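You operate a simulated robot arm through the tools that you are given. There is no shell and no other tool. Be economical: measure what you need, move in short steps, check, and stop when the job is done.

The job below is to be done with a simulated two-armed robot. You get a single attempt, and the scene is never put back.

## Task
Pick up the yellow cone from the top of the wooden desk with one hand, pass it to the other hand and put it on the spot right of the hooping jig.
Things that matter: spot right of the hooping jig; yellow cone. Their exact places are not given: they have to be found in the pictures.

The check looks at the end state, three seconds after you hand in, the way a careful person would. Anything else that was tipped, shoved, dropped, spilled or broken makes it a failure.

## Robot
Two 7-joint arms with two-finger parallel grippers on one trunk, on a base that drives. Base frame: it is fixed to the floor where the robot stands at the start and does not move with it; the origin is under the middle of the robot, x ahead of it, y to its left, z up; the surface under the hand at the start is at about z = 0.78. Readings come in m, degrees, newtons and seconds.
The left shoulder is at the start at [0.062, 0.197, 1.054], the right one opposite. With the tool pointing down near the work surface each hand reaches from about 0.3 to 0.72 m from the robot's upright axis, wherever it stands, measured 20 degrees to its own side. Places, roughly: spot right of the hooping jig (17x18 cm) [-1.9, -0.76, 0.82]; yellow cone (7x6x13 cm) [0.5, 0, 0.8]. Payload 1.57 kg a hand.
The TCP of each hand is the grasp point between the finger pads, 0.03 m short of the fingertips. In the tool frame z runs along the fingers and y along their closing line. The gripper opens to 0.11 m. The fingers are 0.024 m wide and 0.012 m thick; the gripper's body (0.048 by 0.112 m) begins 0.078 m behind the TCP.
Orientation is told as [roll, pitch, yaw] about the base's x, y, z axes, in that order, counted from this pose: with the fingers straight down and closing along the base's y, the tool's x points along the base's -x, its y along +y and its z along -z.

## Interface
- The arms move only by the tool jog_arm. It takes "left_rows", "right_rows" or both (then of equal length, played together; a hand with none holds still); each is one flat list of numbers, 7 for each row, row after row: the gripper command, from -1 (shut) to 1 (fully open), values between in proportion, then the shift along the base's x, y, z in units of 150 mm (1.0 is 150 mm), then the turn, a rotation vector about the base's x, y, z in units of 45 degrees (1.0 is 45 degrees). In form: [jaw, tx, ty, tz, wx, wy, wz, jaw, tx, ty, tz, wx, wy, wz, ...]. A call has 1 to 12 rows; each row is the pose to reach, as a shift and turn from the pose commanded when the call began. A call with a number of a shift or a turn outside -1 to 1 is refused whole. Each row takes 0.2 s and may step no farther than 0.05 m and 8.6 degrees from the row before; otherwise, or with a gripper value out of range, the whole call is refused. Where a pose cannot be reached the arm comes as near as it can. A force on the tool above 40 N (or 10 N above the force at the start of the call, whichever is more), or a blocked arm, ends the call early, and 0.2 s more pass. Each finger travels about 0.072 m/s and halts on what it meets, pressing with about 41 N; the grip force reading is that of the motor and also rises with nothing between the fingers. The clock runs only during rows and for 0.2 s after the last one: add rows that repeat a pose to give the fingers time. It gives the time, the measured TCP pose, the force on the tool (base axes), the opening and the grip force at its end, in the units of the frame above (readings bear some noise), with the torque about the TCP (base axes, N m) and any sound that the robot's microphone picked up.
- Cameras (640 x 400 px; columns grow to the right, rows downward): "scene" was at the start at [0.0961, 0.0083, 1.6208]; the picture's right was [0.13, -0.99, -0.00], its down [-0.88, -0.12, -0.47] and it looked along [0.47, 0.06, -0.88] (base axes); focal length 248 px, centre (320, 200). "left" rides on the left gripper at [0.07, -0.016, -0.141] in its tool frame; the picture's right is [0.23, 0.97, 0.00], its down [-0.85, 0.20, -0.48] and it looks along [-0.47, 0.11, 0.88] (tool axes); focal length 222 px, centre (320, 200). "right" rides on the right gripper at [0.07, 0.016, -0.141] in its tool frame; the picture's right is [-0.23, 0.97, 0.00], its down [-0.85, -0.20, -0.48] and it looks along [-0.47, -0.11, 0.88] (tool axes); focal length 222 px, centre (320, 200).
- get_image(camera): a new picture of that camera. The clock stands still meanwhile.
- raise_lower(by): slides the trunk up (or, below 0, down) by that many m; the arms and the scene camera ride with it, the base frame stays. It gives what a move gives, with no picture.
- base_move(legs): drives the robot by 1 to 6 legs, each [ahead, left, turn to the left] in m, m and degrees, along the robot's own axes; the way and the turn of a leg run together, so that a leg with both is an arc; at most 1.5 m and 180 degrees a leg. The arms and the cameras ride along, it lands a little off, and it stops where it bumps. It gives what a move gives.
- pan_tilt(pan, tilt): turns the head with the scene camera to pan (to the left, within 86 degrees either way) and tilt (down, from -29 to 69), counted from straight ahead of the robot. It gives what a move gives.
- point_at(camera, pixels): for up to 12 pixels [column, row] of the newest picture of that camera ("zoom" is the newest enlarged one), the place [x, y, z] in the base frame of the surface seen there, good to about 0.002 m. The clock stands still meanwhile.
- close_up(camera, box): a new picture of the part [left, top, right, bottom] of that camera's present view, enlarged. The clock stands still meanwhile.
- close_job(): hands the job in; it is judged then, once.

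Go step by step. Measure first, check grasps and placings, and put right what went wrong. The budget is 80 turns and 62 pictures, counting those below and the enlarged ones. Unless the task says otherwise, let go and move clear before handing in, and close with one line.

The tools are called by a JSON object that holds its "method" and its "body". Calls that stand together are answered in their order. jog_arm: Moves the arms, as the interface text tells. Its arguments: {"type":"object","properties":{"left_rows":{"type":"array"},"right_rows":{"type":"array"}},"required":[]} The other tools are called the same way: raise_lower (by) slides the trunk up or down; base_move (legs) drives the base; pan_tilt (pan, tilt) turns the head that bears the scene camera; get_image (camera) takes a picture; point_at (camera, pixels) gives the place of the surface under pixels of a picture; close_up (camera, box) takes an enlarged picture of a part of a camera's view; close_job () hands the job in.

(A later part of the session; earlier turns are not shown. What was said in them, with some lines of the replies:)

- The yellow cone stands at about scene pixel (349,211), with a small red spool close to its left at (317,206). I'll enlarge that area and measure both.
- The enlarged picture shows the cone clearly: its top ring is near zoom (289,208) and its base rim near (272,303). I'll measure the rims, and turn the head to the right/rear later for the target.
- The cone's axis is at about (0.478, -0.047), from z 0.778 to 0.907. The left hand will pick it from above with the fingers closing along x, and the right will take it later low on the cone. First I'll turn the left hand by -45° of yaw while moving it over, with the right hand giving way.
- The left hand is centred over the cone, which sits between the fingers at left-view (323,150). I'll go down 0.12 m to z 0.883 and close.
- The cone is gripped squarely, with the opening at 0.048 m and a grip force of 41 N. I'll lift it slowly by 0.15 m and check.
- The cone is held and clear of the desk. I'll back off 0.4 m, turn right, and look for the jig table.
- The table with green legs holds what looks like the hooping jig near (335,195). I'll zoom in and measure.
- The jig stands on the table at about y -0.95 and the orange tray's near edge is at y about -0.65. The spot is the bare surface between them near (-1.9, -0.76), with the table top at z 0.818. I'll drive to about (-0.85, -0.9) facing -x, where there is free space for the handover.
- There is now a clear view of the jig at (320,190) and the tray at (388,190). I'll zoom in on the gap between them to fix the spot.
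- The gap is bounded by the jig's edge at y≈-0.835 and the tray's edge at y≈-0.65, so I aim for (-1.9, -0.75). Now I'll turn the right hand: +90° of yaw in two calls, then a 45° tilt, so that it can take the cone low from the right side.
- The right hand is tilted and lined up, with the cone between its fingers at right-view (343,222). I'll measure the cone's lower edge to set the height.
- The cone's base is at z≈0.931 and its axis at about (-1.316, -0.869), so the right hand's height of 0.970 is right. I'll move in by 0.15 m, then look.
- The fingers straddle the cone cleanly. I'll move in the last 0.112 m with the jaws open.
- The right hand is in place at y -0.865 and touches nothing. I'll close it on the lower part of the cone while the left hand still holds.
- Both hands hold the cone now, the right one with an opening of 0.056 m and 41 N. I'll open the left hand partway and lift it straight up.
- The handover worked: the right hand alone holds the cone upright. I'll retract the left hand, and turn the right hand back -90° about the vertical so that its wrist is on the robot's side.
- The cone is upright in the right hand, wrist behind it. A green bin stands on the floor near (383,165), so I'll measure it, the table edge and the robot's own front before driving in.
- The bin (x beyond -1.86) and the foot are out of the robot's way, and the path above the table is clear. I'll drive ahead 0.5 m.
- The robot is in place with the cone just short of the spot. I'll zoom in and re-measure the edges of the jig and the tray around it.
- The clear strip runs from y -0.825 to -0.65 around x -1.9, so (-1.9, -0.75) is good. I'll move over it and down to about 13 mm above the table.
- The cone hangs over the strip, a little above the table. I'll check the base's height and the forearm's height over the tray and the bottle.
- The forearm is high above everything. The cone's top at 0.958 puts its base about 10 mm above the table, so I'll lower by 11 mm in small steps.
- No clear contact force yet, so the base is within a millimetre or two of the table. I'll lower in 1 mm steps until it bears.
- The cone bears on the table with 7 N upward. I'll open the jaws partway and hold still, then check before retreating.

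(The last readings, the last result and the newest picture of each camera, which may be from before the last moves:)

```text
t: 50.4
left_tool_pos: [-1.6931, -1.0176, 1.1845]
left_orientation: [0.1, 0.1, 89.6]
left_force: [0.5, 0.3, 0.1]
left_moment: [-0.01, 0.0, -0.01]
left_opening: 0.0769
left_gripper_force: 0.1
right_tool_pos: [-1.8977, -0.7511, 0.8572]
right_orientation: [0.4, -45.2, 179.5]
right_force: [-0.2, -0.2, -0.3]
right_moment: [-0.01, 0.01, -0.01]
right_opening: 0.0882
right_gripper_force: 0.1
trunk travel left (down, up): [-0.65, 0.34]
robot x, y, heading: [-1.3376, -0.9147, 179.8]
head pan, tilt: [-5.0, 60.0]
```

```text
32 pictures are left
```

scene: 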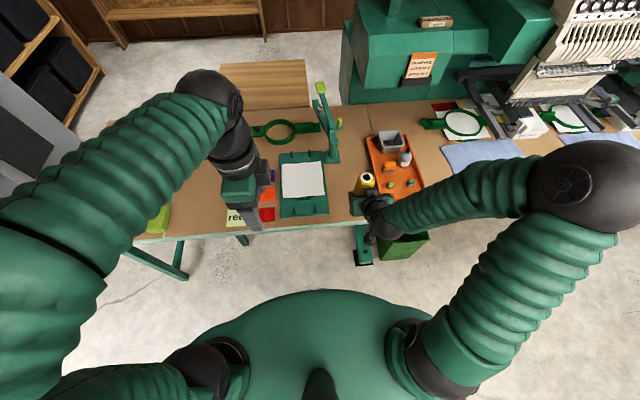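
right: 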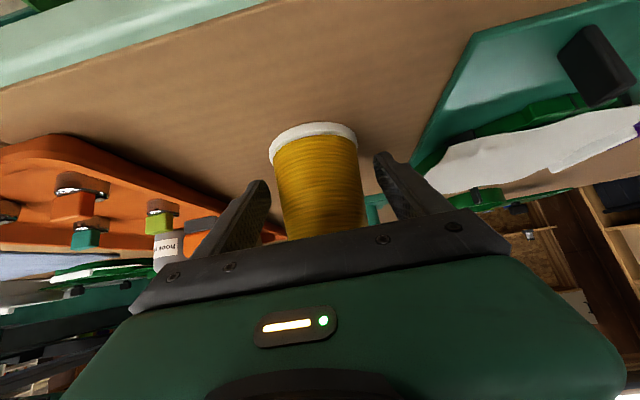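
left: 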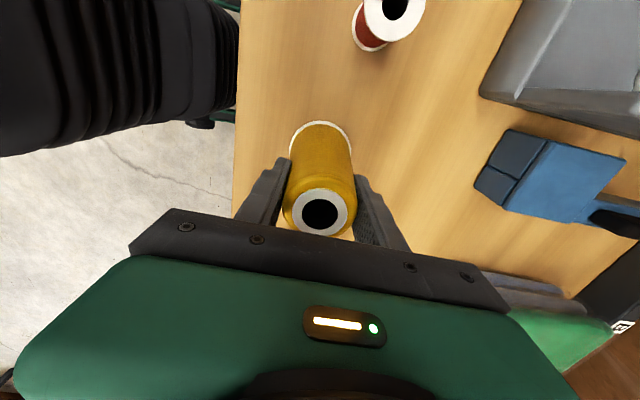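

The cone stands freely between the open fingers. I'll back the hand out along its own axis, up and toward the robot.

{"method": "jog_arm", "body": {"right_rows": [0.6, 0.1, 0, 0.1, 0, 0, 0, 0.6, 0.25, 0, 0.25, 0, 0, 0, 0.6, 0.4, 0, 0.4, 0, 0, 0, 0.6, 0.6, 0, 0.6, 0, 0, 0, 0.6, 0.8, 0, 0.8, 0, 0, 0, 0.6, 1, 0, 1, 0, 0, 0]}}

{"method": "base_move", "body": {"legs": [[-0.35, 0, 0]]}}

{"method": "pan_tilt", "body": {"pan": -5, "tilt": 45}}

{"method": "get_image", "body": {"camera": "scene"}}

```text
t: 51.8
left_tool_pos: [-1.6917, -1.0187, 1.1855]
left_orientation: [0.2, -0.1, 89.7]
left_force: [0.5, -0.7, 1.0]
left_moment: [-0.01, 0.02, -0.02]
left_opening: 0.0771
left_gripper_force: 0.1
right_tool_pos: [-1.8096, -0.7637, 1.0078]
right_orientation: [0.4, -45.1, 179.6]
right_force: [0.3, -0.6, -0.1]
right_moment: [0.0, 0.03, 0.0]
right_opening: 0.0882
right_gripper_force: 0.0
right hand out of reach, approached as far as the arm can: row 5, 6
trunk travel left (down, up): [-0.65, 0.34]
robot x, y, heading: [-1.3408, -0.9159, 179.4]
head pan, tilt: [-5.0, 60.0]
```

```text
t: 54.0
left_tool_pos: [-1.3556, -1.0216, 1.1842]
left_orientation: [-0.1, 0.0, 89.9]
left_force: [-0.9, -0.4, 0.8]
left_moment: [-0.01, 0.05, -0.01]
left_opening: 0.0768
left_gripper_force: 0.1
right_tool_pos: [-1.4734, -0.7657, 1.0059]
right_orientation: [0.4, -45.0, 179.6]
right_force: [-0.2, -1.1, -0.4]
right_moment: [0.0, 0.0, -0.01]
right_opening: 0.0881
right_gripper_force: 0.1
trunk travel left (down, up): [-0.65, 0.34]
robot x, y, heading: [-0.9972, -0.9207, 180.1]
head pan, tilt: [-5.0, 60.0]
```

```text
t: 54.7
left_tool_pos: [-1.3535, -1.0215, 1.1858]
left_orientation: [0.2, -0.1, 89.9]
left_force: [0.1, 0.4, 0.4]
left_moment: [-0.01, -0.01, -0.02]
left_opening: 0.077
left_gripper_force: 0.0
right_tool_pos: [-1.4714, -0.7668, 1.007]
right_orientation: [0.4, -45.2, 179.7]
right_force: [0.2, -0.7, -0.3]
right_moment: [-0.02, -0.01, 0.06]
right_opening: 0.0877
right_gripper_force: 0.1
trunk travel left (down, up): [-0.65, 0.34]
robot x, y, heading: [-0.9966, -0.9169, 179.9]
head pan, tilt: [-5.0, 45.0]
```

```text
31 pictures are left
```

scene: 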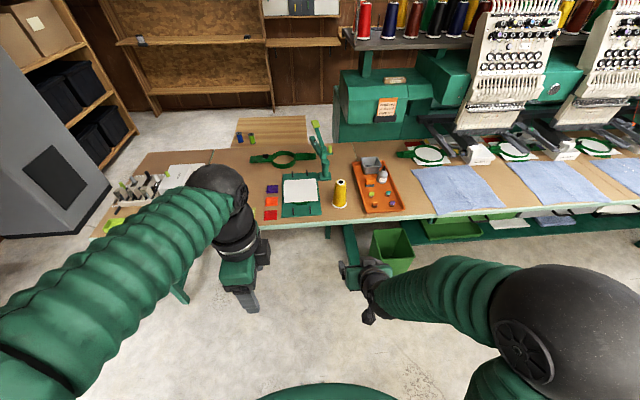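

The cone stands upright at (340,193) between the jig and the tray, nothing else has been disturbed, and both hands are clear. I'm handing in.

{"method": "close_job", "body": {}}

```text
The job is handed in.
```

The yellow cone was picked up with the left hand, passed to the right, and now stands upright on the spot right of the hooping jig, with both hands clear and nothing else moved as far as the last picture shows.
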